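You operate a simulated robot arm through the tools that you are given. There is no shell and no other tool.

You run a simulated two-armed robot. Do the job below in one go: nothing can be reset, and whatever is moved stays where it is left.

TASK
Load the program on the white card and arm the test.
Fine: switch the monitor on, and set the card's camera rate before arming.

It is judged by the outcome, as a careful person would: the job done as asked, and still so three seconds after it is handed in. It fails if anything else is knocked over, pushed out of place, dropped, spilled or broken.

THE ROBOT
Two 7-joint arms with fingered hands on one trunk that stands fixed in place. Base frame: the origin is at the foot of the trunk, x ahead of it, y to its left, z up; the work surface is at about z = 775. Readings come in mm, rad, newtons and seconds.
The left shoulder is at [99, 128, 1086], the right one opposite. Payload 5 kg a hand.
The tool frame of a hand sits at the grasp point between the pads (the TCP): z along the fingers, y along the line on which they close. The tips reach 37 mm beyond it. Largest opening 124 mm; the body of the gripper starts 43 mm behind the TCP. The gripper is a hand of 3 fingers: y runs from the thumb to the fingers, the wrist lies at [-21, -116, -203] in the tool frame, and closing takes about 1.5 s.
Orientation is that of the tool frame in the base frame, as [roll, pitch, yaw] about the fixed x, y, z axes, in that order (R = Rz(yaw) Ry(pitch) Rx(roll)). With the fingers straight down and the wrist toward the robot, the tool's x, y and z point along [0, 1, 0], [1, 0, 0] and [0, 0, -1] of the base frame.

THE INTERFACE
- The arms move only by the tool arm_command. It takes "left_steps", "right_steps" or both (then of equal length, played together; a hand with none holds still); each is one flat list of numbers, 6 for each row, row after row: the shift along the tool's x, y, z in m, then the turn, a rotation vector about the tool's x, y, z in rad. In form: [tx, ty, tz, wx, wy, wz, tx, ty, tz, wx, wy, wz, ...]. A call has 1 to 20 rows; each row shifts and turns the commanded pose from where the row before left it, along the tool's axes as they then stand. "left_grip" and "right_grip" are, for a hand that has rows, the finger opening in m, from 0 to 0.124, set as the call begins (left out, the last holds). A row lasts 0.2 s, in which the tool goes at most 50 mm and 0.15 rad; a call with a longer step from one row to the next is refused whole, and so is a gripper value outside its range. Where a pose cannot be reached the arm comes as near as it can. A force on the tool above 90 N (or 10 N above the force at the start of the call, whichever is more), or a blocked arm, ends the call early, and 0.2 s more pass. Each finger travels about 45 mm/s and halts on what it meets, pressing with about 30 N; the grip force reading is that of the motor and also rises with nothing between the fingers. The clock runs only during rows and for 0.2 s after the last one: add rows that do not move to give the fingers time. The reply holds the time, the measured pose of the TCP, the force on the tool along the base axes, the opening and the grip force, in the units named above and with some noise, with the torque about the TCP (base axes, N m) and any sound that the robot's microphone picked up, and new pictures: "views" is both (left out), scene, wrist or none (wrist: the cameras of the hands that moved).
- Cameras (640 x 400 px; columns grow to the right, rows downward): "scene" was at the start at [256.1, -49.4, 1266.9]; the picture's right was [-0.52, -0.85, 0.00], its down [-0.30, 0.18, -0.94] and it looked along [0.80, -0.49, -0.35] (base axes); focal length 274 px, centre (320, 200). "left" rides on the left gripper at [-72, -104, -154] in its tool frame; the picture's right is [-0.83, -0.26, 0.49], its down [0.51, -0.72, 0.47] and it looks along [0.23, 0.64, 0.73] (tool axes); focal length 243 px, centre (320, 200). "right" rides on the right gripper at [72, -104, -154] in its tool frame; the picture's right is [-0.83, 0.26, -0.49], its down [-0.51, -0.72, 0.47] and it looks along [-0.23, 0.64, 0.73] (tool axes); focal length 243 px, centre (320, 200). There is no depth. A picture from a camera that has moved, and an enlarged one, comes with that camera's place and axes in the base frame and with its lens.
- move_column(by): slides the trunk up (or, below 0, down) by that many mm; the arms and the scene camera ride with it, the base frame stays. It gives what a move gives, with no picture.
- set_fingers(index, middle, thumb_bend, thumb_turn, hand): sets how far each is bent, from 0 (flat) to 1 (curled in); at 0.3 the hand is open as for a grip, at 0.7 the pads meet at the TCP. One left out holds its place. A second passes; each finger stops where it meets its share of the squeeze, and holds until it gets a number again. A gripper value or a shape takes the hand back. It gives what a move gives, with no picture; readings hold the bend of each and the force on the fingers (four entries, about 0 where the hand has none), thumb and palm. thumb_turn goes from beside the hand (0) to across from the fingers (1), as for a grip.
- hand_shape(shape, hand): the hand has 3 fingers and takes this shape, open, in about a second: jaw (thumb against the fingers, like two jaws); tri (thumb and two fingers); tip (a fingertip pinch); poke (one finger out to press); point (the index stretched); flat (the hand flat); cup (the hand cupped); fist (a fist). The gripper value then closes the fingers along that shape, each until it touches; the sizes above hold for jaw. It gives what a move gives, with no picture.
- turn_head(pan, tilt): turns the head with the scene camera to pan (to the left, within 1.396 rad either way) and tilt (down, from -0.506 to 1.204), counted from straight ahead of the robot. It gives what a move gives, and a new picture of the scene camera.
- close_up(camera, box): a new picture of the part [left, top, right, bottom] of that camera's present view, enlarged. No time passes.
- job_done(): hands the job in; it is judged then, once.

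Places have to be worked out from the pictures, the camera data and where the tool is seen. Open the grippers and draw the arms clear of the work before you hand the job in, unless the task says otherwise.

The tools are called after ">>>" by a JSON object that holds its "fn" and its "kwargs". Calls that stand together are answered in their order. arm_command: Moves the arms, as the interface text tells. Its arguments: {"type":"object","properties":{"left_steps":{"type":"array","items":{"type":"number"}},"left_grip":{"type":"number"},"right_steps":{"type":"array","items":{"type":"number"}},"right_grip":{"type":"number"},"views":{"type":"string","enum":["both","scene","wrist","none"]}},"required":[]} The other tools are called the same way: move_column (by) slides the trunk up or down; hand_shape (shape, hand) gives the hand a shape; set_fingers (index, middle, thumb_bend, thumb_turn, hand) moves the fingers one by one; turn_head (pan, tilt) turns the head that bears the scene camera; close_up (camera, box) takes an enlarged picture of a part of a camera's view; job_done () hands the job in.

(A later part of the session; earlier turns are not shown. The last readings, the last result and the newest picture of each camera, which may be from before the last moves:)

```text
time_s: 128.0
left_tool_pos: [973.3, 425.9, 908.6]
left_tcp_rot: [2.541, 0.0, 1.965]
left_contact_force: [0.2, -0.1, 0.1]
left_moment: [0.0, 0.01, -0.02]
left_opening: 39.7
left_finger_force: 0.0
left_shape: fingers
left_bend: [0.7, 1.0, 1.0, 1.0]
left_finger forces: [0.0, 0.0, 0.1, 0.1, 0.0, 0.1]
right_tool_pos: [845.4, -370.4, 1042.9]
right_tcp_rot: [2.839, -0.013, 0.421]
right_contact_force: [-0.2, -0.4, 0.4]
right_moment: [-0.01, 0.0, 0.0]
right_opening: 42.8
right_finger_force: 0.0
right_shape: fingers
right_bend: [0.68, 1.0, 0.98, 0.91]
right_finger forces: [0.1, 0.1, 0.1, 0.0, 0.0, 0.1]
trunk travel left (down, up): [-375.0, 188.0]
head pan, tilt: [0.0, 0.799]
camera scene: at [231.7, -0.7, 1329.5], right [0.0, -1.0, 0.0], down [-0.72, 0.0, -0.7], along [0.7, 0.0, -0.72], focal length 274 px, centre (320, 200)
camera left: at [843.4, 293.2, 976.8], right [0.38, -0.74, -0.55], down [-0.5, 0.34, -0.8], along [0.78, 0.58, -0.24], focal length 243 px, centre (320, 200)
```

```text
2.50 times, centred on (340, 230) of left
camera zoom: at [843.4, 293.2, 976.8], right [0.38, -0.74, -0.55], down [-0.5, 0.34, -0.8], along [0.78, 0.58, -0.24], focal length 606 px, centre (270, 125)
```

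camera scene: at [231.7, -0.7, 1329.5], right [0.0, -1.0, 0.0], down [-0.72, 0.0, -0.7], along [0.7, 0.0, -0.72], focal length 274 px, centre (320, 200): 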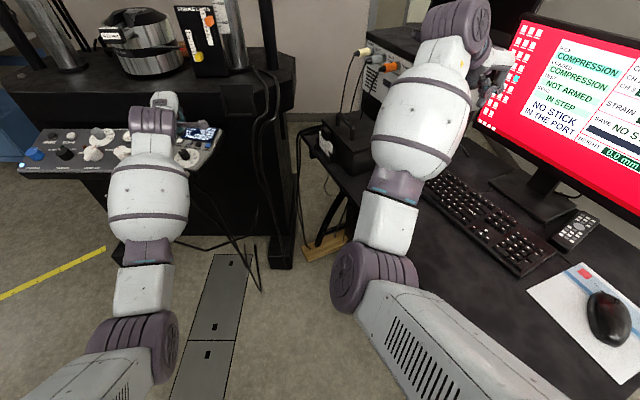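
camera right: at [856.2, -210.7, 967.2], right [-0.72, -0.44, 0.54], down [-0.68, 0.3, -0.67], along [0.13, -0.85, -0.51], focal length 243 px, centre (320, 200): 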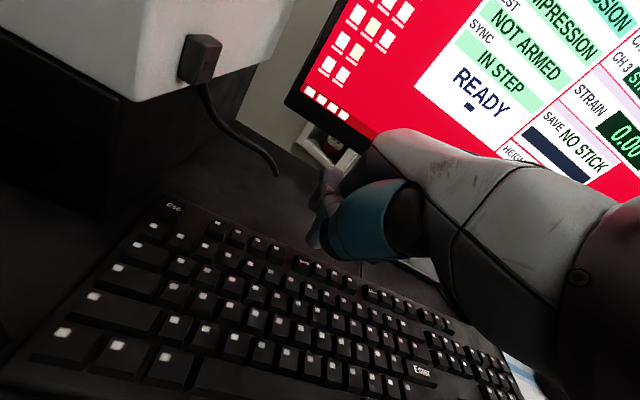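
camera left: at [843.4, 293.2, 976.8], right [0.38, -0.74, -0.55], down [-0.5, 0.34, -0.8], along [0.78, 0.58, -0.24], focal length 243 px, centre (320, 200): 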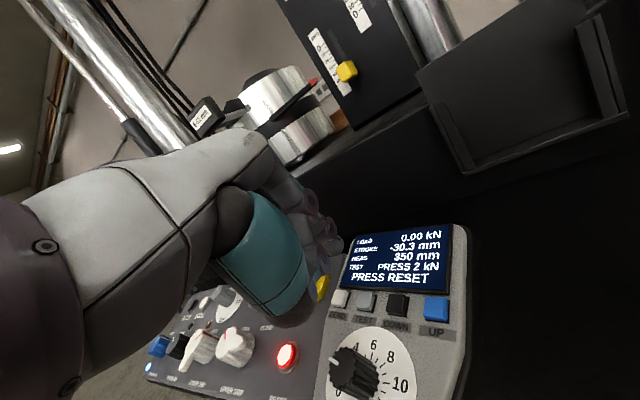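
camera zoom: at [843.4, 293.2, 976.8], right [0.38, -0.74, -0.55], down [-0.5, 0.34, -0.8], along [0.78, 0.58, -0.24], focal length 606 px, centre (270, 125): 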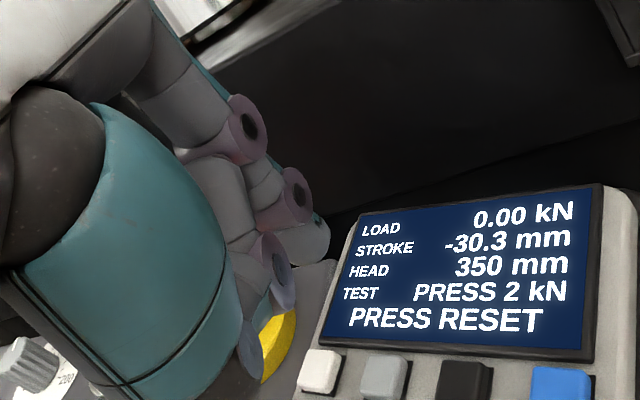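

Reached, and TEST is right below at (996, 429, 816). I lower to about 17 mm above it and check alignment.

>>> {"fn": "arm_command", "kwargs": {"left_steps": [0.0023, -0.0137, 0.0179, 0, 0, 0, 0.0022, -0.0136, 0.0179, 0, 0, 0, 0, 0, 0, 0, 0, 0], "views": "wrist"}}

>>> {"fn": "close_up", "kwargs": {"camera": "left", "box": [260, 150, 420, 310]}}

```text
time_s: 128.8
left_tool_pos: [970.7, 428.9, 862.9]
left_tcp_rot: [2.542, 0.0, 1.965]
left_contact_force: [-0.3, 0.8, -1.0]
left_moment: [0.03, 0.02, -0.03]
left_opening: 39.5
left_finger_force: 0.0
left_shape: fingers
left_bend: [0.7, 1.0, 1.0, 1.0]
left_finger forces: [0.0, 0.0, 0.0, 0.0, 0.0, 0.1]
right_tool_pos: [847.9, -370.9, 1042.0]
right_tcp_rot: [2.841, -0.011, 0.421]
right_contact_force: [0.0, 0.1, -0.4]
right_moment: [-0.02, 0.0, 0.01]
right_opening: 42.2
right_finger_force: 0.1
right_shape: fingers
right_bend: [0.68, 1.0, 0.98, 0.91]
right_finger forces: [0.1, 0.1, 0.1, 0.0, 0.0, 0.1]
trunk travel left (down, up): [-375.0, 188.0]
head pan, tilt: [0.0, 0.799]
camera left: at [840.2, 295.6, 930.3], right [0.38, -0.74, -0.55], down [-0.5, 0.34, -0.8], along [0.78, 0.58, -0.24], focal length 243 px, centre (320, 200)
```

left: 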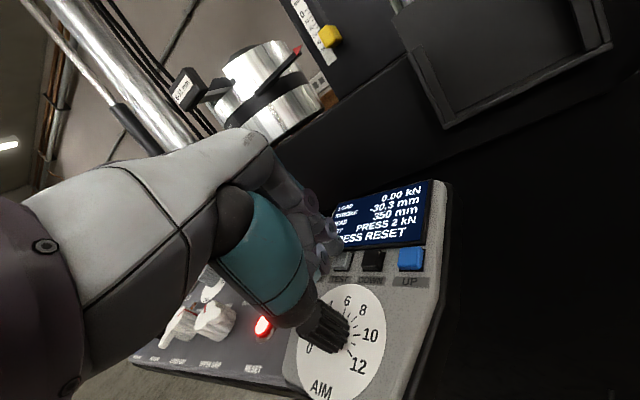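

```text
2.50 times, centred on (340, 230) of left
camera zoom: at [840.2, 295.6, 930.3], right [0.38, -0.74, -0.55], down [-0.5, 0.34, -0.8], along [0.78, 0.58, -0.24], focal length 606 px, centre (270, 125)
```

zoom: 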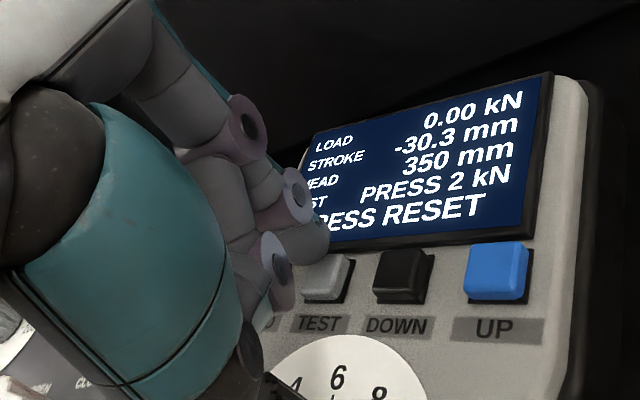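

The thumb would come close above the AIM knob at this tilt, so I back up, make the hand steeper (0.35 rad) and hover again 29 mm above TEST.

>>> {"fn": "arm_command", "kwargs": {"left_steps": [0, 0.0226, -0.033, 0, 0, 0, 0, 0, 0, 0.125, 0, 0, 0, 0, 0, 0.125, 0, 0, 0.0007, -0.0007, 0.0235, 0, 0, 0, 0, 0, 0, 0, 0, 0], "views": "wrist"}}

>>> {"fn": "close_up", "kwargs": {"camera": "left", "box": [260, 150, 420, 310]}}

>>> {"fn": "turn_head", "kwargs": {"pan": 0.4, "tilt": 0.6}}

>>> {"fn": "close_up", "kwargs": {"camera": "scene", "box": [260, 140, 380, 240]}}

```text
time_s: 130.0
left_tool_pos: [974.5, 430.1, 877.9]
left_tcp_rot: [2.793, 0.001, 1.966]
left_contact_force: [0.3, -0.2, 0.6]
left_moment: [-0.01, 0.0, 0.01]
left_opening: 39.6
left_finger_force: 0.1
left_shape: fingers
left_bend: [0.7, 1.0, 1.0, 1.0]
left_finger forces: [0.0, 0.0, 0.0, 0.1, 0.0, 0.0]
right_tool_pos: [847.2, -371.6, 1041.4]
right_tcp_rot: [2.838, -0.014, 0.421]
right_contact_force: [0.1, -0.1, -0.1]
right_moment: [0.01, 0.03, -0.01]
right_opening: 42.6
right_finger_force: 0.0
right_shape: fingers
right_bend: [0.68, 1.0, 0.98, 0.91]
right_finger forces: [0.0, 0.0, 0.1, 0.0, 0.0, 0.1]
trunk travel left (down, up): [-375.0, 188.0]
head pan, tilt: [0.0, 0.799]
camera left: at [865.0, 306.9, 986.9], right [0.25, -0.8, -0.55], down [-0.67, 0.27, -0.69], along [0.7, 0.54, -0.47], focal length 243 px, centre (320, 200)
```

left: 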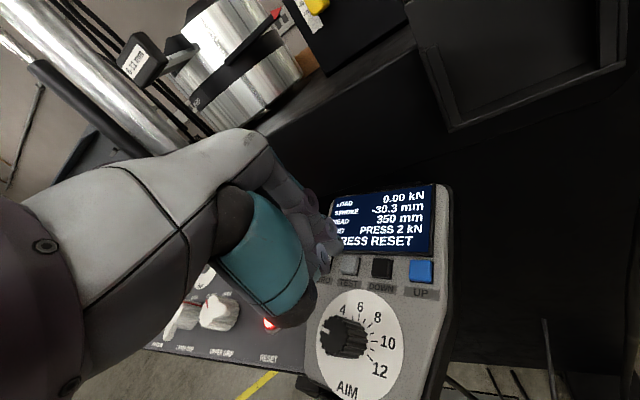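

```text
2.50 times, centred on (340, 230) of left
camera zoom: at [865.0, 306.9, 986.9], right [0.25, -0.8, -0.55], down [-0.67, 0.27, -0.69], along [0.7, 0.54, -0.47], focal length 606 px, centre (270, 125)
```

zoom: 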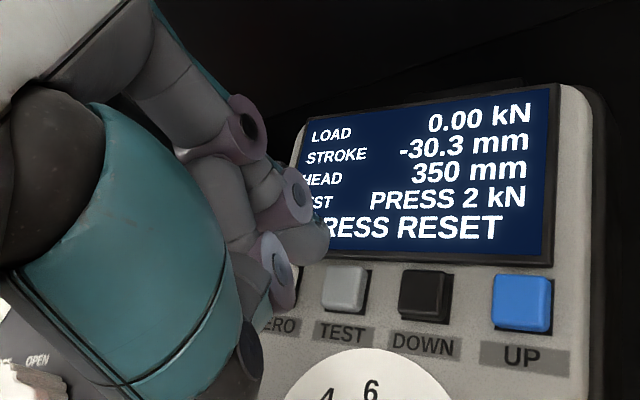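

```text
time_s: 130.9
left_tool_pos: [974.1, 431.4, 877.7]
left_tcp_rot: [2.792, 0.0, 1.966]
left_contact_force: [-0.3, -0.9, 0.5]
left_moment: [0.02, -0.01, -0.03]
left_opening: 39.4
left_finger_force: 0.1
left_shape: fingers
left_bend: [0.7, 1.0, 1.0, 1.0]
left_finger forces: [0.1, 0.0, 0.1, 0.0, 0.0, 0.0]
right_tool_pos: [847.5, -371.6, 1042.0]
right_tcp_rot: [2.841, -0.012, 0.419]
right_contact_force: [-0.3, -0.3, 0.0]
right_moment: [-0.01, 0.01, 0.02]
right_opening: 42.4
right_finger_force: 0.1
right_shape: fingers
right_bend: [0.68, 1.0, 0.98, 0.91]
right_finger forces: [0.1, 0.0, 0.0, 0.0, 0.0, 0.1]
trunk travel left (down, up): [-375.0, 188.0]
head pan, tilt: [0.4, 0.6]
camera scene: at [233.7, 33.5, 1346.1], right [0.39, -0.92, 0.0], down [-0.52, -0.22, -0.82], along [0.76, 0.32, -0.57], focal length 274 px, centre (320, 200)
```

scene: 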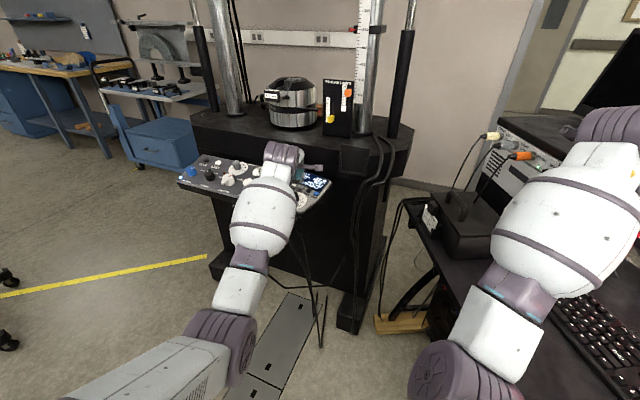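

```text
4.00 times, centred on (320, 190) of scene
camera zoom: at [233.7, 33.5, 1346.1], right [0.39, -0.92, 0.0], down [-0.52, -0.22, -0.82], along [0.76, 0.32, -0.57], focal length 1098 px, centre (320, 240)
```

zoom: 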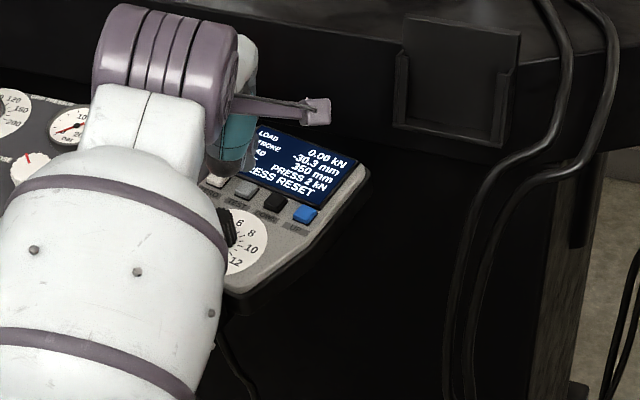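

I lift the left hand away from the handset and go back to the keyboard to check the Esc key, the one labelled PC key not yet tried, along with the screen.

>>> {"fn": "arm_command", "kwargs": {"left_steps": [0, 0.0137, -0.0376, 0, 0, 0, 0, 0.0137, -0.0376, 0, 0, 0, 0, 0.0137, -0.0376, 0, 0, 0, 0, 0, 0, 0, 0, 0], "views": "none"}}

>>> {"fn": "turn_head", "kwargs": {"pan": -0.2, "tilt": 0.7}}

>>> {"fn": "close_up", "kwargs": {"camera": "right", "box": [0, 0, 640, 400]}}

>>> {"fn": "close_up", "kwargs": {"camera": "scene", "box": [370, 60, 560, 230]}}

```text
time_s: 131.9
left_tool_pos: [973.8, 431.3, 999.4]
left_tcp_rot: [2.792, 0.001, 1.964]
left_contact_force: [-0.2, 1.0, -0.5]
left_moment: [0.03, 0.01, 0.0]
left_opening: 39.4
left_finger_force: 0.1
left_shape: fingers
left_bend: [0.7, 1.0, 1.0, 1.0]
left_finger forces: [0.1, 0.0, 0.0, 0.1, 0.0, 0.0]
right_tool_pos: [848.3, -370.7, 1041.9]
right_tcp_rot: [2.839, -0.012, 0.42]
right_contact_force: [-0.4, 0.1, 0.0]
right_moment: [-0.03, 0.02, 0.0]
right_opening: 42.6
right_finger_force: 0.0
right_shape: fingers
right_bend: [0.68, 1.0, 0.98, 0.91]
right_finger forces: [0.1, 0.0, 0.1, 0.0, 0.0, 0.1]
trunk travel left (down, up): [-375.0, 188.0]
head pan, tilt: [0.4, 0.6]
```

```text
time_s: 132.9
left_tool_pos: [972.9, 431.1, 999.2]
left_tcp_rot: [2.793, 0.0, 1.965]
left_contact_force: [0.4, 0.6, -0.7]
left_moment: [0.02, -0.02, 0.01]
left_opening: 39.4
left_finger_force: 0.1
left_shape: fingers
left_bend: [0.7, 1.0, 1.0, 1.0]
left_finger forces: [0.1, 0.0, 0.0, 0.0, 0.0, 0.0]
right_tool_pos: [847.7, -370.2, 1041.4]
right_tcp_rot: [2.84, -0.013, 0.421]
right_contact_force: [0.3, 0.4, 1.2]
right_moment: [0.03, 0.0, 0.0]
right_opening: 42.4
right_finger_force: 0.1
right_shape: fingers
right_bend: [0.68, 1.0, 0.98, 0.91]
right_finger forces: [0.0, 0.0, 0.0, 0.1, 0.0, 0.1]
trunk travel left (down, up): [-375.0, 188.0]
head pan, tilt: [-0.201, 0.7]
camera scene: at [235.5, -17.7, 1337.5], right [-0.2, -0.98, 0.0], down [-0.63, 0.13, -0.77], along [0.75, -0.15, -0.64], focal length 274 px, centre (320, 200)
```

scene: 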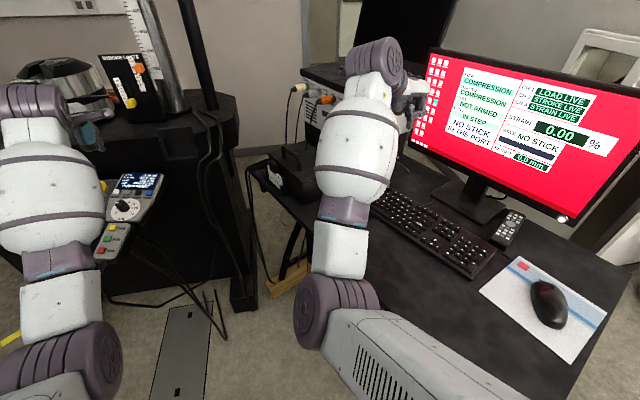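

```text
1.00 times, centred on (320, 200) of right (not enlarged: the box is as wide or as high as the picture)
camera zoom: at [853.4, -209.0, 1158.7], right [-0.72, -0.44, 0.54], down [-0.68, 0.3, -0.67], along [0.13, -0.85, -0.51], focal length 243 px, centre (320, 200)
```

zoom: 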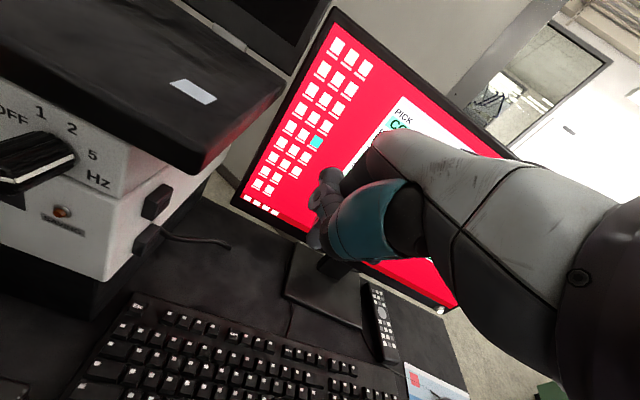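

```text
2.35 times, centred on (465, 145) of scene
camera zoom: at [235.5, -17.7, 1337.5], right [-0.2, -0.98, 0.0], down [-0.63, 0.13, -0.77], along [0.75, -0.15, -0.64], focal length 646 px, centre (-21, 329)
```

zoom: 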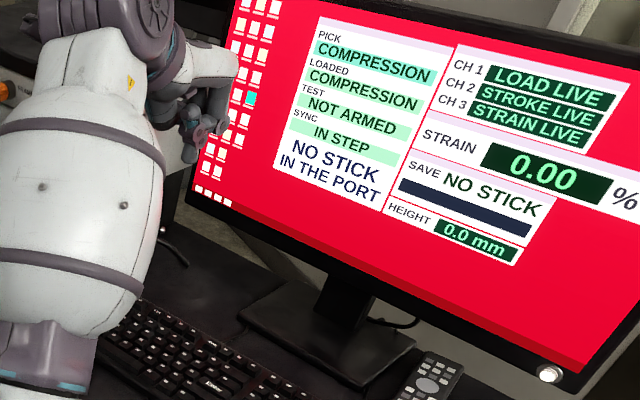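

The PC message stays until something replaces it, which gives me a test: if Enter does anything with COMPRESSION loaded, the line will change. Esc lies tight under the laptop's overhang, so I leave it; I raise the trunk back and press Enter again, reading the message.

>>> {"fn": "move_column", "kwargs": {"by": 100}}

>>> {"fn": "arm_command", "kwargs": {"right_steps": [-0.0235, -0.0176, 0.0276, 0, 0, 0, -0.0235, -0.0176, 0.0276, 0, 0, 0, -0.0235, -0.0176, 0.0276, 0, 0, 0, -0.0235, -0.0176, 0.0276, 0, 0, 0, -0.0235, -0.0176, 0.0276, 0, 0, 0, -0.0235, -0.0176, 0.0276, 0, 0, 0, -0.0004, -0.0099, 0.0318, 0, 0, 0, -0.0004, -0.0099, 0.0318, 0, 0, 0, -0.0004, -0.0099, 0.0318, 0, 0, 0, 0, 0, 0, 0, 0, 0], "views": "wrist"}}

>>> {"fn": "close_up", "kwargs": {"camera": "right", "box": [220, 160, 380, 320]}}

```text
time_s: 134.2
left_tool_pos: [976.5, 432.6, 1095.5]
left_tcp_rot: [2.794, -0.001, 1.967]
left_contact_force: [0.2, -0.3, -0.6]
left_moment: [0.02, -0.03, 0.02]
left_opening: 39.5
left_finger_force: 0.1
left_shape: fingers
left_bend: [0.7, 1.0, 1.0, 1.0]
left_finger forces: [0.1, 0.0, 0.1, 0.0, 0.1, 0.0]
right_tool_pos: [849.3, -371.6, 1139.8]
right_tcp_rot: [2.842, -0.011, 0.421]
right_contact_force: [0.7, -0.8, -0.2]
right_moment: [-0.06, 0.01, -0.03]
right_opening: 42.5
right_finger_force: 0.1
right_shape: fingers
right_bend: [0.68, 1.0, 0.98, 0.91]
right_finger forces: [0.1, 0.1, 0.1, 0.0, 0.0, 0.1]
trunk travel left (down, up): [-475.0, 88.0]
head pan, tilt: [-0.201, 0.7]
```

```text
time_s: 136.4
left_tool_pos: [976.2, 433.1, 1098.7]
left_tcp_rot: [2.793, 0.0, 1.964]
left_contact_force: [-0.4, 0.2, 0.4]
left_moment: [0.01, 0.02, -0.02]
left_opening: 39.9
left_finger_force: 0.0
left_shape: fingers
left_bend: [0.7, 1.0, 1.0, 1.0]
left_finger forces: [0.0, 0.0, 0.0, 0.1, 0.1, 0.0]
right_tool_pos: [699.3, -382.5, 851.3]
right_tcp_rot: [2.839, -0.014, 0.422]
right_contact_force: [-0.2, -0.4, 0.7]
right_moment: [0.02, -0.02, -0.02]
right_opening: 42.7
right_finger_force: 0.0
right_shape: fingers
right_bend: [0.68, 1.0, 0.98, 0.91]
right_finger forces: [0.0, 0.0, 0.1, 0.1, 0.0, 0.1]
trunk travel left (down, up): [-475.0, 88.0]
head pan, tilt: [-0.201, 0.7]
camera right: at [705.9, -218.7, 967.0], right [-0.72, -0.44, 0.54], down [-0.68, 0.3, -0.67], along [0.13, -0.85, -0.51], focal length 243 px, centre (320, 200)
```

right: 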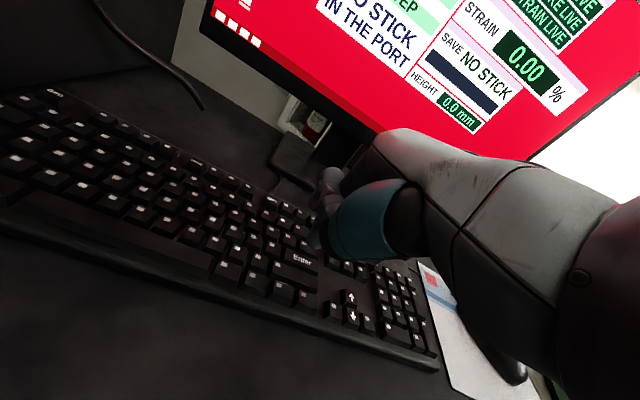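

```text
2.50 times, centred on (300, 240) of right
camera zoom: at [705.9, -218.7, 967.0], right [-0.72, -0.44, 0.54], down [-0.68, 0.3, -0.67], along [0.13, -0.85, -0.51], focal length 606 px, centre (370, 100)
```

zoom: 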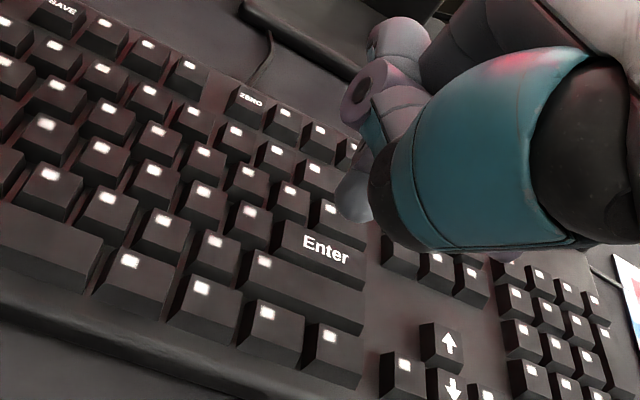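

The finger is over Enter as before. I press once, rise, and read the screen.

>>> {"fn": "arm_command", "kwargs": {"right_steps": [-0.0001, -0.003, 0.0096, 0, 0, 0, -0.0001, -0.0027, 0.0086, 0, 0, 0, 0, -0.0009, 0.0029, 0, 0, 0, 0, -0.0008, 0.0024, 0, 0, 0, 0, -0.0005, 0.0015, 0, 0, 0, 0.0002, 0.0059, -0.0191, 0, 0, 0], "views": "none"}}

>>> {"fn": "turn_head", "kwargs": {"pan": -0.3, "tilt": 0.6}}

>>> {"fn": "close_up", "kwargs": {"camera": "scene", "box": [370, 80, 560, 250]}}

```text
time_s: 137.8
left_tool_pos: [975.6, 432.5, 1098.8]
left_tcp_rot: [2.792, 0.0, 1.965]
left_contact_force: [0.1, -0.8, 0.2]
left_moment: [0.03, 0.01, -0.02]
left_opening: 39.4
left_finger_force: 0.0
left_shape: fingers
left_bend: [0.7, 1.0, 1.0, 1.0]
left_finger forces: [0.0, 0.0, 0.0, 0.1, 0.1, 0.1]
right_tool_pos: [697.8, -379.4, 846.5]
right_tcp_rot: [2.84, -0.012, 0.421]
right_contact_force: [-0.5, -0.7, 0.0]
right_moment: [0.01, 0.0, 0.0]
right_opening: 42.4
right_finger_force: 0.0
right_shape: fingers
right_bend: [0.68, 1.0, 0.98, 0.91]
right_finger forces: [0.0, 0.1, 0.1, 0.0, 0.0, 0.0]
trunk travel left (down, up): [-475.0, 88.0]
head pan, tilt: [-0.201, 0.7]
heard: click
```

```text
time_s: 138.5
left_tool_pos: [975.0, 433.9, 1098.5]
left_tcp_rot: [2.794, 0.001, 1.964]
left_contact_force: [0.0, 0.2, -0.3]
left_moment: [0.02, -0.03, 0.03]
left_opening: 39.2
left_finger_force: 0.0
left_shape: fingers
left_bend: [0.7, 1.0, 1.0, 1.0]
left_finger forces: [0.0, 0.0, 0.1, 0.1, 0.0, 0.0]
right_tool_pos: [697.9, -379.7, 845.9]
right_tcp_rot: [2.841, -0.013, 0.42]
right_contact_force: [0.2, -0.1, -1.3]
right_moment: [0.0, 0.03, -0.01]
right_opening: 42.3
right_finger_force: 0.0
right_shape: fingers
right_bend: [0.68, 1.0, 0.98, 0.91]
right_finger forces: [0.0, 0.1, 0.1, 0.0, 0.0, 0.0]
trunk travel left (down, up): [-475.0, 88.0]
head pan, tilt: [-0.3, 0.6]
camera scene: at [199.1, -27.0, 1459.1], right [-0.3, -0.96, 0.0], down [-0.54, 0.17, -0.82], along [0.79, -0.24, -0.57], focal length 274 px, centre (320, 200)
```

scene: 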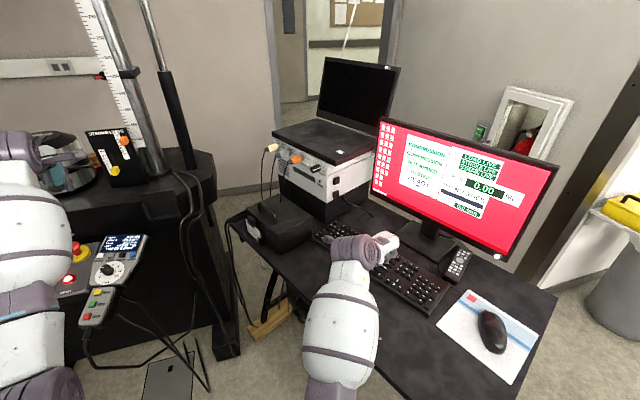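

```text
2.35 times, centred on (465, 165) of scene
camera zoom: at [199.1, -27.0, 1459.1], right [-0.3, -0.96, 0.0], down [-0.54, 0.17, -0.82], along [0.79, -0.24, -0.57], focal length 646 px, centre (-21, 282)
```

zoom: 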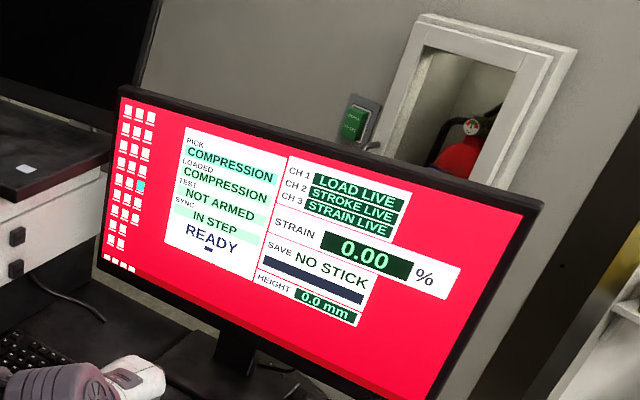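

Enter did act: it set READY again, so Enter only (re)loads. The arming input must be something else belonging to the PC, and the mouse is its other input; I look at its buttons closely.

>>> {"fn": "close_up", "kwargs": {"camera": "scene", "box": [472, 300, 516, 360]}}

>>> {"fn": "close_up", "kwargs": {"camera": "scene", "box": [435, 240, 475, 290]}}

```text
6.67 times, centred on (494, 330) of scene
camera zoom: at [199.1, -27.0, 1459.1], right [-0.3, -0.96, 0.0], down [-0.54, 0.17, -0.82], along [0.79, -0.24, -0.57], focal length 1830 px, centre (-840, -667)
```

zoom: 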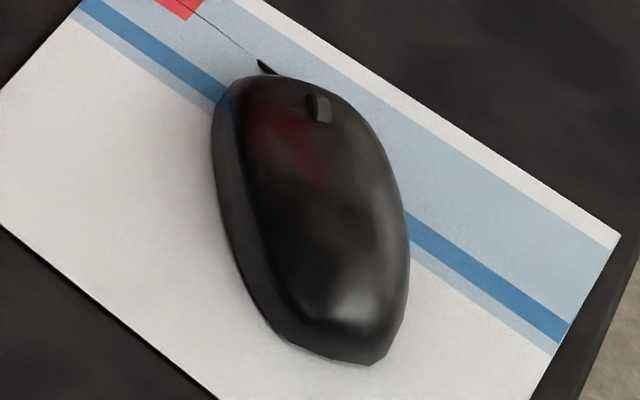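

```text
8.00 times, centred on (455, 265) of scene
camera zoom: at [199.1, -27.0, 1459.1], right [-0.3, -0.96, 0.0], down [-0.54, 0.17, -0.82], along [0.79, -0.24, -0.57], focal length 2196 px, centre (-760, -320)
```

zoom: 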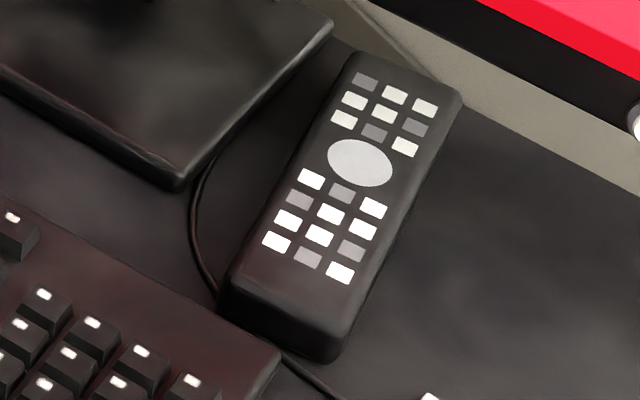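

The mouse and remote are featureless props. When I pressed ZERO earlier I only looked while it was held and then pressed Enter, which reloads; so I press ZERO again and look after releasing it.

>>> {"fn": "arm_command", "kwargs": {"right_steps": [0.0005, 0.0118, -0.0382, 0, 0, 0, 0.0264, 0.0302, 0.0097, 0, 0, 0, 0.0264, 0.0302, 0.0097, 0, 0, 0, -0.0004, -0.0104, 0.0337, 0, 0, 0, -0.0001, -0.003, 0.0096, 0, 0, 0, -0.0001, -0.0027, 0.0086, 0, 0, 0, 0, -0.0009, 0.0029, 0, 0, 0, 0, -0.0008, 0.0024, 0, 0, 0, 0, -0.0005, 0.0015, 0, 0, 0, 0.0002, 0.0074, -0.0239, 0, 0, 0, 0, 0, 0, 0, 0, 0], "views": "none"}}

>>> {"fn": "close_up", "kwargs": {"camera": "scene", "box": [370, 80, 560, 250]}}

>>> {"fn": "close_up", "kwargs": {"camera": "right", "box": [220, 160, 380, 320]}}

```text
time_s: 140.9
left_tool_pos: [975.7, 431.4, 1097.9]
left_tcp_rot: [2.792, -0.001, 1.965]
left_contact_force: [0.1, -0.3, 0.2]
left_moment: [0.04, -0.01, -0.01]
left_opening: 39.4
left_finger_force: 0.1
left_shape: fingers
left_bend: [0.7, 1.0, 1.0, 1.0]
left_finger forces: [0.0, 0.0, 0.0, 0.0, 0.0, 0.1]
right_tool_pos: [771.6, -416.5, 848.0]
right_tcp_rot: [2.842, -0.012, 0.422]
right_contact_force: [0.5, 0.3, -0.6]
right_moment: [0.02, -0.02, 0.03]
right_opening: 42.4
right_finger_force: 0.0
right_shape: fingers
right_bend: [0.68, 1.0, 0.98, 0.91]
right_finger forces: [0.0, 0.0, 0.0, 0.1, 0.1, 0.0]
trunk travel left (down, up): [-475.0, 88.0]
head pan, tilt: [-0.3, 0.6]
heard: click
```

```text
2.35 times, centred on (465, 165) of scene
camera zoom: at [199.2, -27.3, 1459.1], right [-0.3, -0.96, 0.0], down [-0.54, 0.17, -0.83], along [0.79, -0.24, -0.56], focal length 646 px, centre (-21, 282)
```

zoom: 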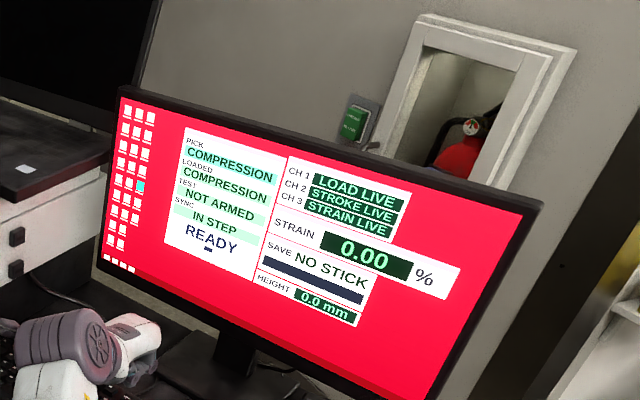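

```text
2.50 times, centred on (300, 240) of right
camera zoom: at [778.5, -254.8, 964.8], right [-0.72, -0.44, 0.54], down [-0.68, 0.3, -0.67], along [0.13, -0.85, -0.51], focal length 606 px, centre (370, 100)
```

zoom: 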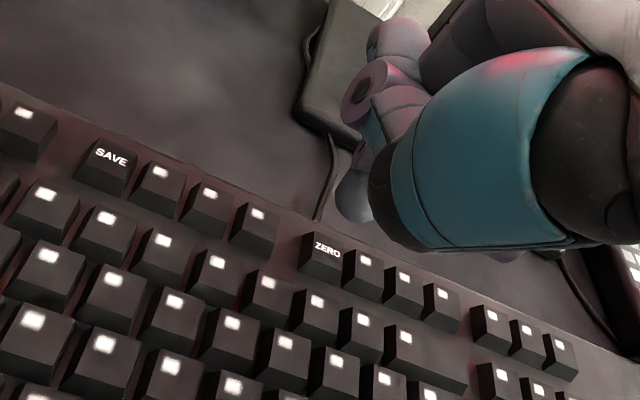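

Still READY, not armed. Rather than try machine controls blindly, I look around the room for any instruction on how arming works.

>>> {"fn": "turn_head", "kwargs": {"pan": -1.1, "tilt": 0.1}}

>>> {"fn": "turn_head", "kwargs": {"pan": 0.3, "tilt": 0.15}}

>>> {"fn": "turn_head", "kwargs": {"pan": -0.25, "tilt": 0.25}}

>>> {"fn": "close_up", "kwargs": {"camera": "scene", "box": [240, 60, 460, 220]}}

```text
time_s: 142.0
left_tool_pos: [975.8, 432.0, 1098.3]
left_tcp_rot: [2.792, 0.0, 1.967]
left_contact_force: [0.3, -1.1, -0.5]
left_moment: [0.03, 0.01, -0.02]
left_opening: 39.5
left_finger_force: 0.1
left_shape: fingers
left_bend: [0.7, 1.0, 1.0, 1.0]
left_finger forces: [0.0, 0.1, 0.1, 0.0, 0.0, 0.1]
right_tool_pos: [773.0, -415.8, 848.7]
right_tcp_rot: [2.841, -0.011, 0.421]
right_contact_force: [0.8, 0.1, 0.3]
right_moment: [-0.02, -0.04, -0.01]
right_opening: 42.5
right_finger_force: 0.1
right_shape: fingers
right_bend: [0.68, 1.0, 0.98, 0.91]
right_finger forces: [0.0, 0.0, 0.0, 0.0, 0.0, 0.0]
trunk travel left (down, up): [-475.0, 88.0]
head pan, tilt: [-1.1, 0.099]
camera scene: at [156.5, -82.9, 1505.2], right [-0.89, -0.45, 0.0], down [-0.05, 0.09, -0.99], along [0.45, -0.89, -0.1], focal length 274 px, centre (320, 200)
```

scene: 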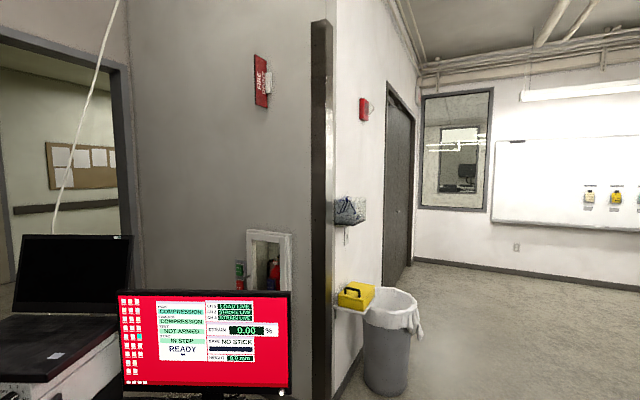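

```text
time_s: 143.5
left_tool_pos: [976.0, 432.3, 1098.1]
left_tcp_rot: [2.792, 0.0, 1.965]
left_contact_force: [-0.1, -0.6, -0.4]
left_moment: [-0.01, 0.03, 0.01]
left_opening: 39.4
left_finger_force: 0.0
left_shape: fingers
left_bend: [0.7, 1.0, 1.0, 1.0]
left_finger forces: [0.1, 0.0, 0.0, 0.0, 0.1, 0.1]
right_tool_pos: [772.8, -415.7, 848.6]
right_tcp_rot: [2.839, -0.012, 0.42]
right_contact_force: [-0.5, 0.6, 0.3]
right_moment: [-0.03, -0.01, -0.03]
right_opening: 42.5
right_finger_force: 0.0
right_shape: fingers
right_bend: [0.68, 1.0, 0.98, 0.91]
right_finger forces: [0.0, 0.1, 0.0, 0.0, 0.0, 0.0]
trunk travel left (down, up): [-475.0, 88.0]
head pan, tilt: [0.3, 0.15]
camera scene: at [203.3, 26.5, 1500.6], right [0.29, -0.96, 0.0], down [-0.14, -0.04, -0.99], along [0.94, 0.29, -0.15], focal length 274 px, centre (320, 200)
```

scene: 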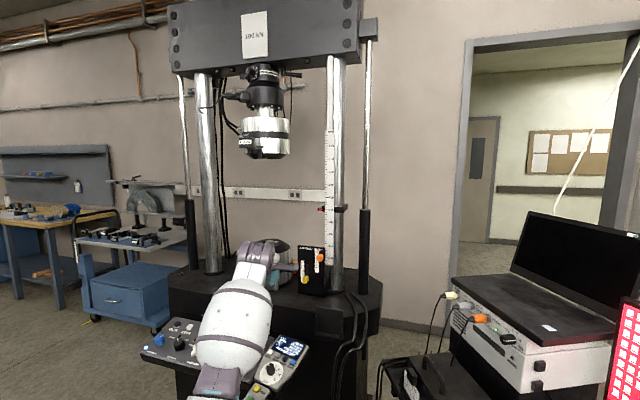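

```text
time_s: 144.5
left_tool_pos: [974.5, 432.6, 1098.9]
left_tcp_rot: [2.793, 0.0, 1.965]
left_contact_force: [0.8, 0.5, 0.1]
left_moment: [-0.01, 0.04, -0.02]
left_opening: 39.6
left_finger_force: 0.0
left_shape: fingers
left_bend: [0.7, 1.0, 1.0, 1.0]
left_finger forces: [0.0, 0.0, 0.1, 0.0, 0.0, 0.1]
right_tool_pos: [772.0, -417.2, 848.4]
right_tcp_rot: [2.84, -0.012, 0.422]
right_contact_force: [-0.5, -0.2, 0.3]
right_moment: [0.0, 0.03, 0.0]
right_opening: 42.5
right_finger_force: 0.1
right_shape: fingers
right_bend: [0.68, 1.0, 0.98, 0.91]
right_finger forces: [0.1, 0.0, 0.0, 0.0, 0.0, 0.0]
trunk travel left (down, up): [-475.0, 88.0]
head pan, tilt: [-0.25, 0.25]
camera scene: at [205.2, -23.9, 1491.3], right [-0.25, -0.97, 0.0], down [-0.24, 0.06, -0.97], along [0.94, -0.24, -0.25], focal length 274 px, centre (320, 200)
```

scene: 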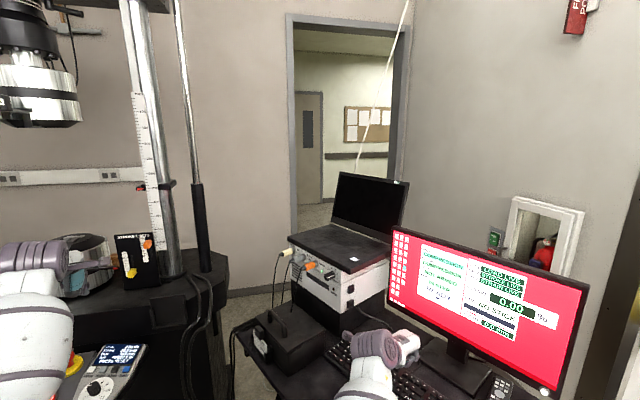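

```text
2.50 times, centred on (350, 140) of scene
camera zoom: at [205.2, -23.9, 1491.3], right [-0.25, -0.97, 0.0], down [-0.24, 0.06, -0.97], along [0.94, -0.24, -0.25], focal length 686 px, centre (245, 350)
```

zoom: 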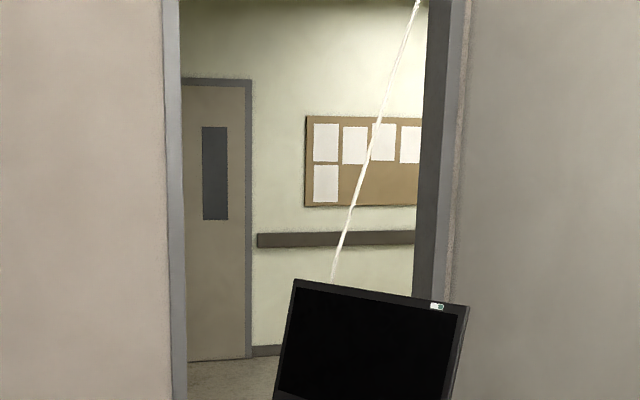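

No instructions anywhere. One ordinary PC key needs no label: the spacebar, at about (802, -298). It belongs to the PC and is safe to try, so I move the finger above it.

>>> {"fn": "arm_command", "kwargs": {"right_steps": [0.0004, 0.0089, -0.0287, 0, 0, 0, 0.0004, 0.0089, -0.0287, 0, 0, 0, 0.0179, -0.0277, -0.0083, 0, 0, 0, 0.0179, -0.0277, -0.0083, 0, 0, 0, 0.0179, -0.0277, -0.0083, 0, 0, 0, 0.0179, -0.0277, -0.0083, 0, 0, 0, -0.0004, -0.0086, 0.0277, 0, 0, 0, -0.0004, -0.0086, 0.0277, 0, 0, 0, 0, 0, 0, 0, 0, 0], "views": "wrist"}}

>>> {"fn": "close_up", "kwargs": {"camera": "right", "box": [220, 160, 380, 320]}}

```text
time_s: 146.5
left_tool_pos: [975.4, 433.7, 1098.1]
left_tcp_rot: [2.793, 0.0, 1.966]
left_contact_force: [0.5, -0.1, 0.1]
left_moment: [0.01, 0.02, 0.01]
left_opening: 39.4
left_finger_force: 0.0
left_shape: fingers
left_bend: [0.7, 1.0, 1.0, 1.0]
left_finger forces: [0.0, 0.1, 0.0, 0.0, 0.0, 0.0]
right_tool_pos: [792.7, -278.5, 848.9]
right_tcp_rot: [2.838, -0.014, 0.42]
right_contact_force: [-1.0, -0.1, -0.9]
right_moment: [0.02, 0.02, 0.05]
right_opening: 42.3
right_finger_force: 0.0
right_shape: fingers
right_bend: [0.68, 1.0, 0.98, 0.91]
right_finger forces: [0.0, 0.1, 0.0, 0.0, 0.1, 0.0]
trunk travel left (down, up): [-475.0, 88.0]
head pan, tilt: [-0.25, 0.25]
camera right: at [797.9, -117.6, 965.2], right [-0.72, -0.44, 0.54], down [-0.68, 0.3, -0.67], along [0.13, -0.85, -0.51], focal length 243 px, centre (320, 200)
```

right: 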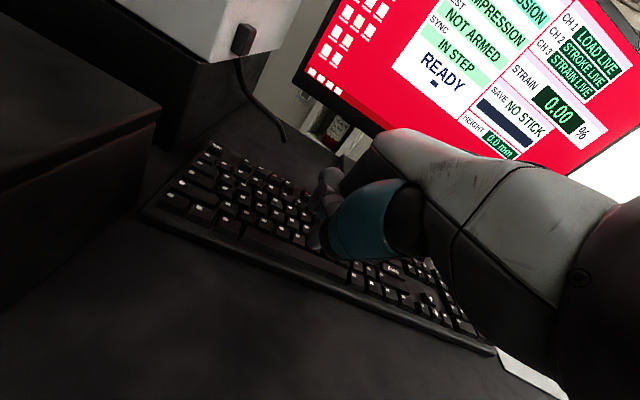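

```text
2.50 times, centred on (300, 240) of right
camera zoom: at [797.9, -117.6, 965.2], right [-0.72, -0.44, 0.54], down [-0.68, 0.3, -0.67], along [0.13, -0.85, -0.51], focal length 606 px, centre (370, 100)
```

zoom: 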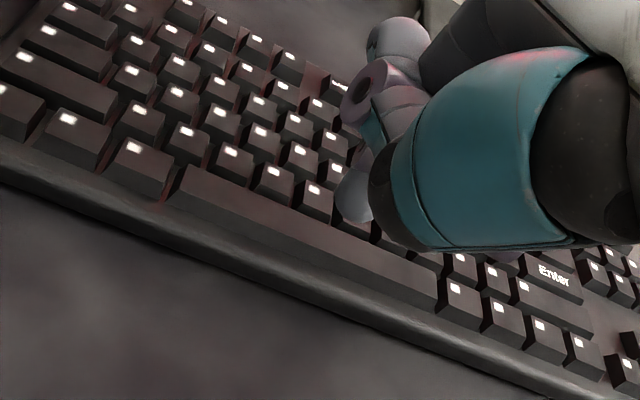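

The spacebar lies exactly where the finger will land. I press it once, release and look.

>>> {"fn": "arm_command", "kwargs": {"right_steps": [-0.0001, -0.003, 0.0096, 0, 0, 0, -0.0001, -0.0027, 0.0086, 0, 0, 0, 0, -0.0009, 0.0029, 0, 0, 0, 0, -0.0008, 0.0024, 0, 0, 0, 0, -0.0004, 0.0012, 0, 0, 0, 0.0002, 0.0074, -0.0239, 0, 0, 0, 0, 0, 0, 0, 0, 0], "views": "none"}}

>>> {"fn": "close_up", "kwargs": {"camera": "scene", "box": [380, 210, 580, 370]}}

```text
time_s: 148.1
left_tool_pos: [976.6, 433.0, 1097.6]
left_tcp_rot: [2.792, 0.0, 1.965]
left_contact_force: [0.4, -0.7, -0.4]
left_moment: [0.02, 0.01, -0.01]
left_opening: 39.6
left_finger_force: 0.0
left_shape: fingers
left_bend: [0.7, 1.0, 1.0, 1.0]
left_finger forces: [0.0, 0.0, 0.0, 0.0, 0.0, 0.0]
right_tool_pos: [792.7, -282.9, 849.2]
right_tcp_rot: [2.84, -0.014, 0.422]
right_contact_force: [-1.2, 0.1, -0.2]
right_moment: [0.01, 0.02, 0.01]
right_opening: 42.3
right_finger_force: 0.1
right_shape: fingers
right_bend: [0.68, 1.0, 0.98, 0.91]
right_finger forces: [0.0, 0.0, 0.0, 0.1, 0.1, 0.0]
trunk travel left (down, up): [-475.0, 88.0]
head pan, tilt: [-0.25, 0.25]
heard: click
```

```text
2.50 times, centred on (480, 290) of scene
camera zoom: at [205.2, -24.1, 1491.3], right [-0.25, -0.97, 0.0], down [-0.24, 0.06, -0.97], along [0.94, -0.24, -0.25], focal length 686 px, centre (-80, -25)
```

zoom: 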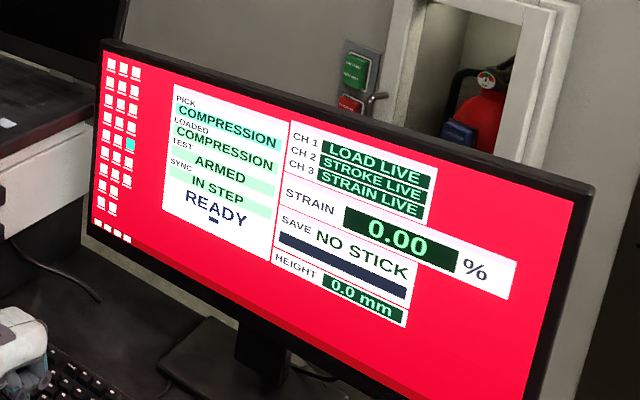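

TEST now reads ARMED, with COMPRESSION loaded and SYNC in step: the spacebar was the arming key. I raise the right hand straight up and draw the left hand back from the machine.

>>> {"fn": "arm_command", "kwargs": {"right_steps": [0.0005, 0.0123, -0.0398, 0, 0, 0, 0.0005, 0.0123, -0.0398, 0, 0, 0, 0.0005, 0.0123, -0.0398, 0, 0, 0, 0.0005, 0.0123, -0.0398, 0, 0, 0, 0.0005, 0.0123, -0.0398, 0, 0, 0, 0.0005, 0.0123, -0.0398, 0, 0, 0, 0, 0, 0, 0, 0, 0, 0, 0, 0, 0, 0, 0], "left_steps": [-0.0045, -0.0293, -0.029, 0, 0, 0, -0.0045, -0.0293, -0.029, 0, 0, 0, -0.0045, -0.0293, -0.029, 0, 0, 0, -0.0045, -0.0293, -0.029, 0, 0, 0, -0.0045, -0.0293, -0.029, 0, 0, 0, -0.0045, -0.0293, -0.029, 0, 0, 0, -0.0045, -0.0293, -0.029, 0, 0, 0, 0, 0, 0, 0, 0, 0], "views": "scene"}}

```text
time_s: 149.9
left_tool_pos: [747.2, 304.5, 1217.0]
left_tcp_rot: [2.792, 0.0, 1.966]
left_contact_force: [0.1, 0.4, 0.2]
left_moment: [-0.02, -0.01, -0.03]
left_opening: 39.6
left_finger_force: 0.1
left_shape: fingers
left_bend: [0.7, 1.0, 1.0, 1.0]
left_finger forces: [0.0, 0.0, 0.0, 0.0, 0.0, 0.0]
right_tool_pos: [797.6, -279.2, 1101.3]
right_tcp_rot: [2.839, -0.01, 0.42]
right_contact_force: [0.3, 0.4, 0.0]
right_moment: [0.0, -0.03, -0.07]
right_opening: 42.5
right_finger_force: 0.1
right_shape: fingers
right_bend: [0.68, 1.0, 0.98, 0.91]
right_finger forces: [0.1, 0.0, 0.0, 0.1, 0.0, 0.0]
trunk travel left (down, up): [-475.0, 88.0]
head pan, tilt: [-0.25, 0.25]
camera scene: at [206.0, -23.2, 1491.1], right [-0.25, -0.97, 0.0], down [-0.24, 0.06, -0.97], along [0.94, -0.24, -0.25], focal length 274 px, centre (320, 200)
```

scene: 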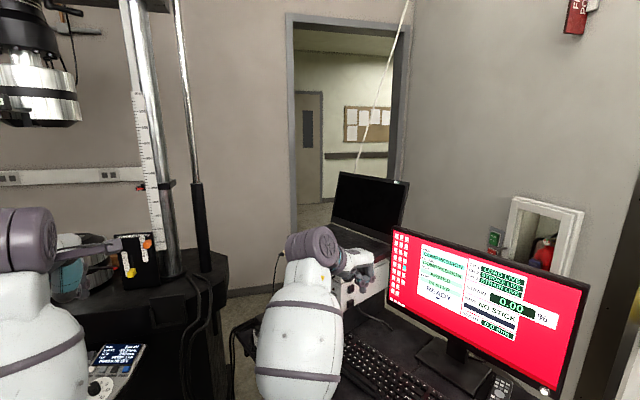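

Both are clear. I draw the right hand back over the open desk away from the laptop, then open both hands.

>>> {"fn": "arm_command", "kwargs": {"right_steps": [-0.0395, -0.0054, -0.011, 0, 0, 0, -0.0395, -0.0054, -0.011, 0, 0, 0, -0.0395, -0.0054, -0.011, 0, 0, 0, -0.0395, -0.0054, -0.011, 0, 0, 0, -0.0395, -0.0054, -0.011, 0, 0, 0, 0, 0, 0, 0, 0, 0], "views": "none"}}

>>> {"fn": "hand_shape", "kwargs": {"hand": "right", "shape": "jaw"}}

>>> {"fn": "hand_shape", "kwargs": {"hand": "left", "shape": "jaw"}}

>>> {"fn": "turn_head", "kwargs": {"pan": -0.3, "tilt": 0.55}}

>>> {"fn": "close_up", "kwargs": {"camera": "scene", "box": [370, 80, 560, 250]}}

>>> {"fn": "close_up", "kwargs": {"camera": "scene", "box": [80, 200, 180, 300]}}

>>> {"fn": "close_up", "kwargs": {"camera": "scene", "box": [260, 120, 390, 230]}}

```text
time_s: 151.3
left_tool_pos: [746.5, 304.3, 1219.2]
left_tcp_rot: [2.791, 0.0, 1.966]
left_contact_force: [-0.3, -0.9, 0.4]
left_moment: [-0.02, -0.01, -0.02]
left_opening: 39.7
left_finger_force: 0.1
left_shape: fingers
left_bend: [0.7, 1.0, 1.0, 1.0]
left_finger forces: [0.0, 0.0, 0.0, 0.1, 0.0, 0.1]
right_tool_pos: [594.6, -321.7, 1139.0]
right_tcp_rot: [2.842, -0.012, 0.421]
right_contact_force: [-0.2, 1.2, -0.6]
right_moment: [0.01, 0.03, 0.0]
right_opening: 42.5
right_finger_force: 0.0
right_shape: fingers
right_bend: [0.68, 1.0, 0.98, 0.91]
right_finger forces: [0.0, 0.0, 0.0, 0.0, 0.0, 0.1]
trunk travel left (down, up): [-475.0, 88.0]
head pan, tilt: [-0.25, 0.25]
```

```text
time_s: 152.2
left_tool_pos: [746.9, 304.1, 1218.4]
left_tcp_rot: [2.792, 0.0, 1.966]
left_contact_force: [0.7, -0.5, -0.4]
left_moment: [0.01, 0.04, 0.04]
left_opening: 39.5
left_finger_force: 0.1
left_shape: fingers
left_bend: [0.7, 1.0, 1.0, 1.0]
left_finger forces: [0.1, 0.1, 0.0, 0.0, 0.0, 0.1]
right_tool_pos: [594.2, -321.7, 1138.9]
right_tcp_rot: [2.839, -0.013, 0.422]
right_contact_force: [-0.6, 0.3, 0.8]
right_moment: [-0.01, 0.0, 0.01]
right_opening: 123.7
right_finger_force: 0.1
right_shape: jaw
right_bend: [0.3, 0.3, 0.3, 0.98]
right_finger forces: [0.0, 0.1, 0.0, 0.0, 0.1, 0.0]
trunk travel left (down, up): [-475.0, 88.0]
head pan, tilt: [-0.25, 0.25]
```

```text
time_s: 153.1
left_tool_pos: [747.3, 304.4, 1218.8]
left_tcp_rot: [2.792, 0.0, 1.963]
left_contact_force: [-0.1, 0.0, -1.4]
left_moment: [-0.03, 0.0, 0.02]
left_opening: 123.7
left_finger_force: 0.1
left_shape: jaw
left_bend: [0.3, 0.3, 0.3, 0.98]
left_finger forces: [0.0, 0.1, 0.0, 0.0, 0.1, 0.0]
right_tool_pos: [593.8, -321.5, 1139.4]
right_tcp_rot: [2.84, -0.013, 0.422]
right_contact_force: [0.2, 0.2, 0.3]
right_moment: [0.0, 0.01, 0.0]
right_opening: 123.6
right_finger_force: 0.0
right_shape: jaw
right_bend: [0.3, 0.3, 0.3, 0.98]
right_finger forces: [0.1, 0.0, 0.0, 0.1, 0.0, 0.1]
trunk travel left (down, up): [-475.0, 88.0]
head pan, tilt: [-0.25, 0.25]
```

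```text
time_s: 153.9
left_tool_pos: [746.9, 303.1, 1217.4]
left_tcp_rot: [2.794, 0.0, 1.964]
left_contact_force: [0.3, 0.4, 0.3]
left_moment: [-0.02, 0.0, 0.01]
left_opening: 123.8
left_finger_force: 0.1
left_shape: jaw
left_bend: [0.3, 0.3, 0.3, 0.98]
left_finger forces: [0.0, 0.0, 0.0, 0.0, 0.1, 0.0]
right_tool_pos: [594.7, -320.8, 1139.9]
right_tcp_rot: [2.838, -0.012, 0.422]
right_contact_force: [-0.2, 0.4, 0.8]
right_moment: [-0.04, 0.03, -0.01]
right_opening: 123.8
right_finger_force: 0.1
right_shape: jaw
right_bend: [0.3, 0.3, 0.3, 0.98]
right_finger forces: [0.1, 0.0, 0.1, 0.1, 0.0, 0.0]
trunk travel left (down, up): [-475.0, 88.0]
head pan, tilt: [-0.3, 0.55]
camera scene: at [200.5, -27.4, 1463.7], right [-0.3, -0.96, 0.0], down [-0.5, 0.15, -0.85], along [0.81, -0.25, -0.52], focal length 274 px, centre (320, 200)
```

scene: 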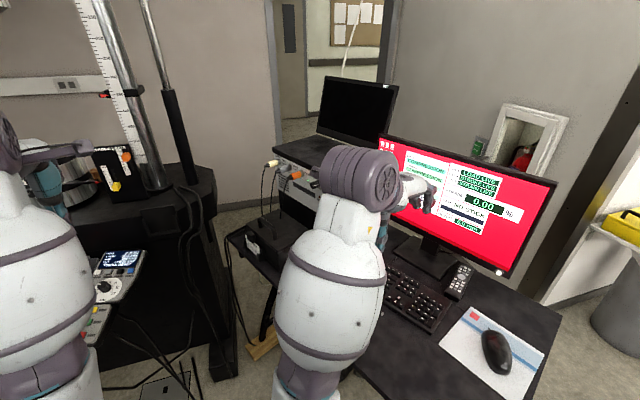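

```text
2.35 times, centred on (465, 165) of scene
camera zoom: at [200.5, -27.4, 1463.7], right [-0.3, -0.96, 0.0], down [-0.5, 0.15, -0.85], along [0.81, -0.25, -0.52], focal length 646 px, centre (-21, 282)
```

zoom: 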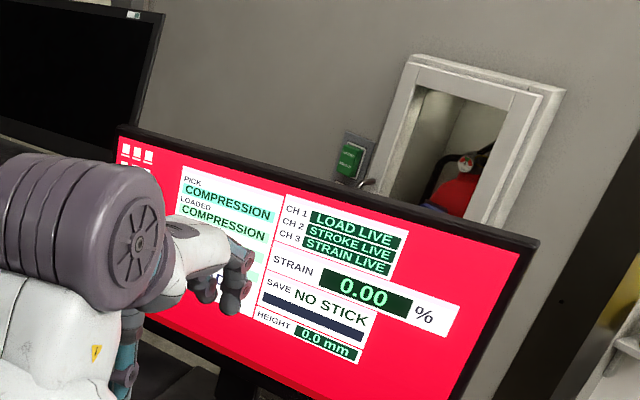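

```text
4.00 times, centred on (130, 250) of scene
camera zoom: at [200.5, -27.4, 1463.7], right [-0.3, -0.96, 0.0], down [-0.5, 0.15, -0.85], along [0.81, -0.25, -0.52], focal length 1098 px, centre (1080, 0)
```

zoom: 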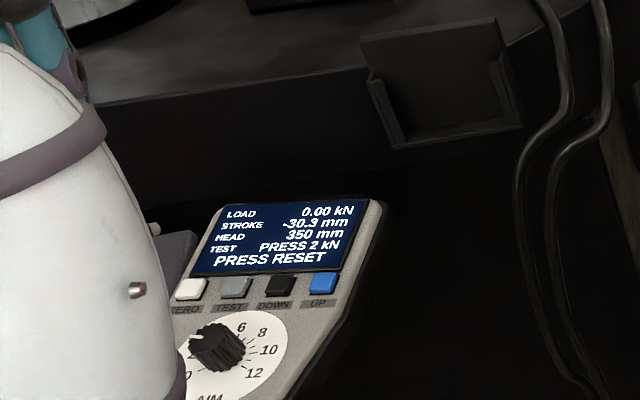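

```text
3.64 times, centred on (325, 175) of scene
camera zoom: at [200.5, -27.4, 1463.7], right [-0.3, -0.96, 0.0], down [-0.5, 0.15, -0.85], along [0.81, -0.25, -0.52], focal length 998 px, centre (302, 291)
```

zoom: 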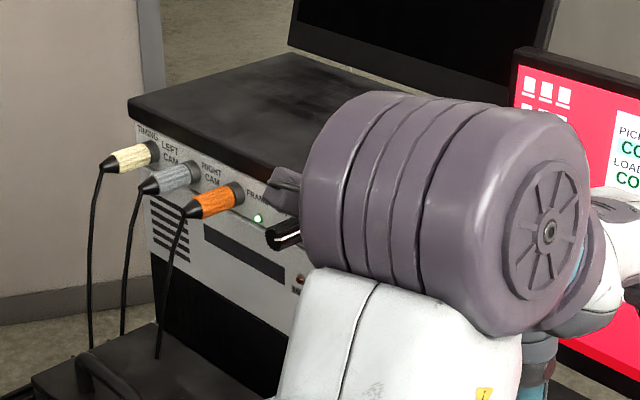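

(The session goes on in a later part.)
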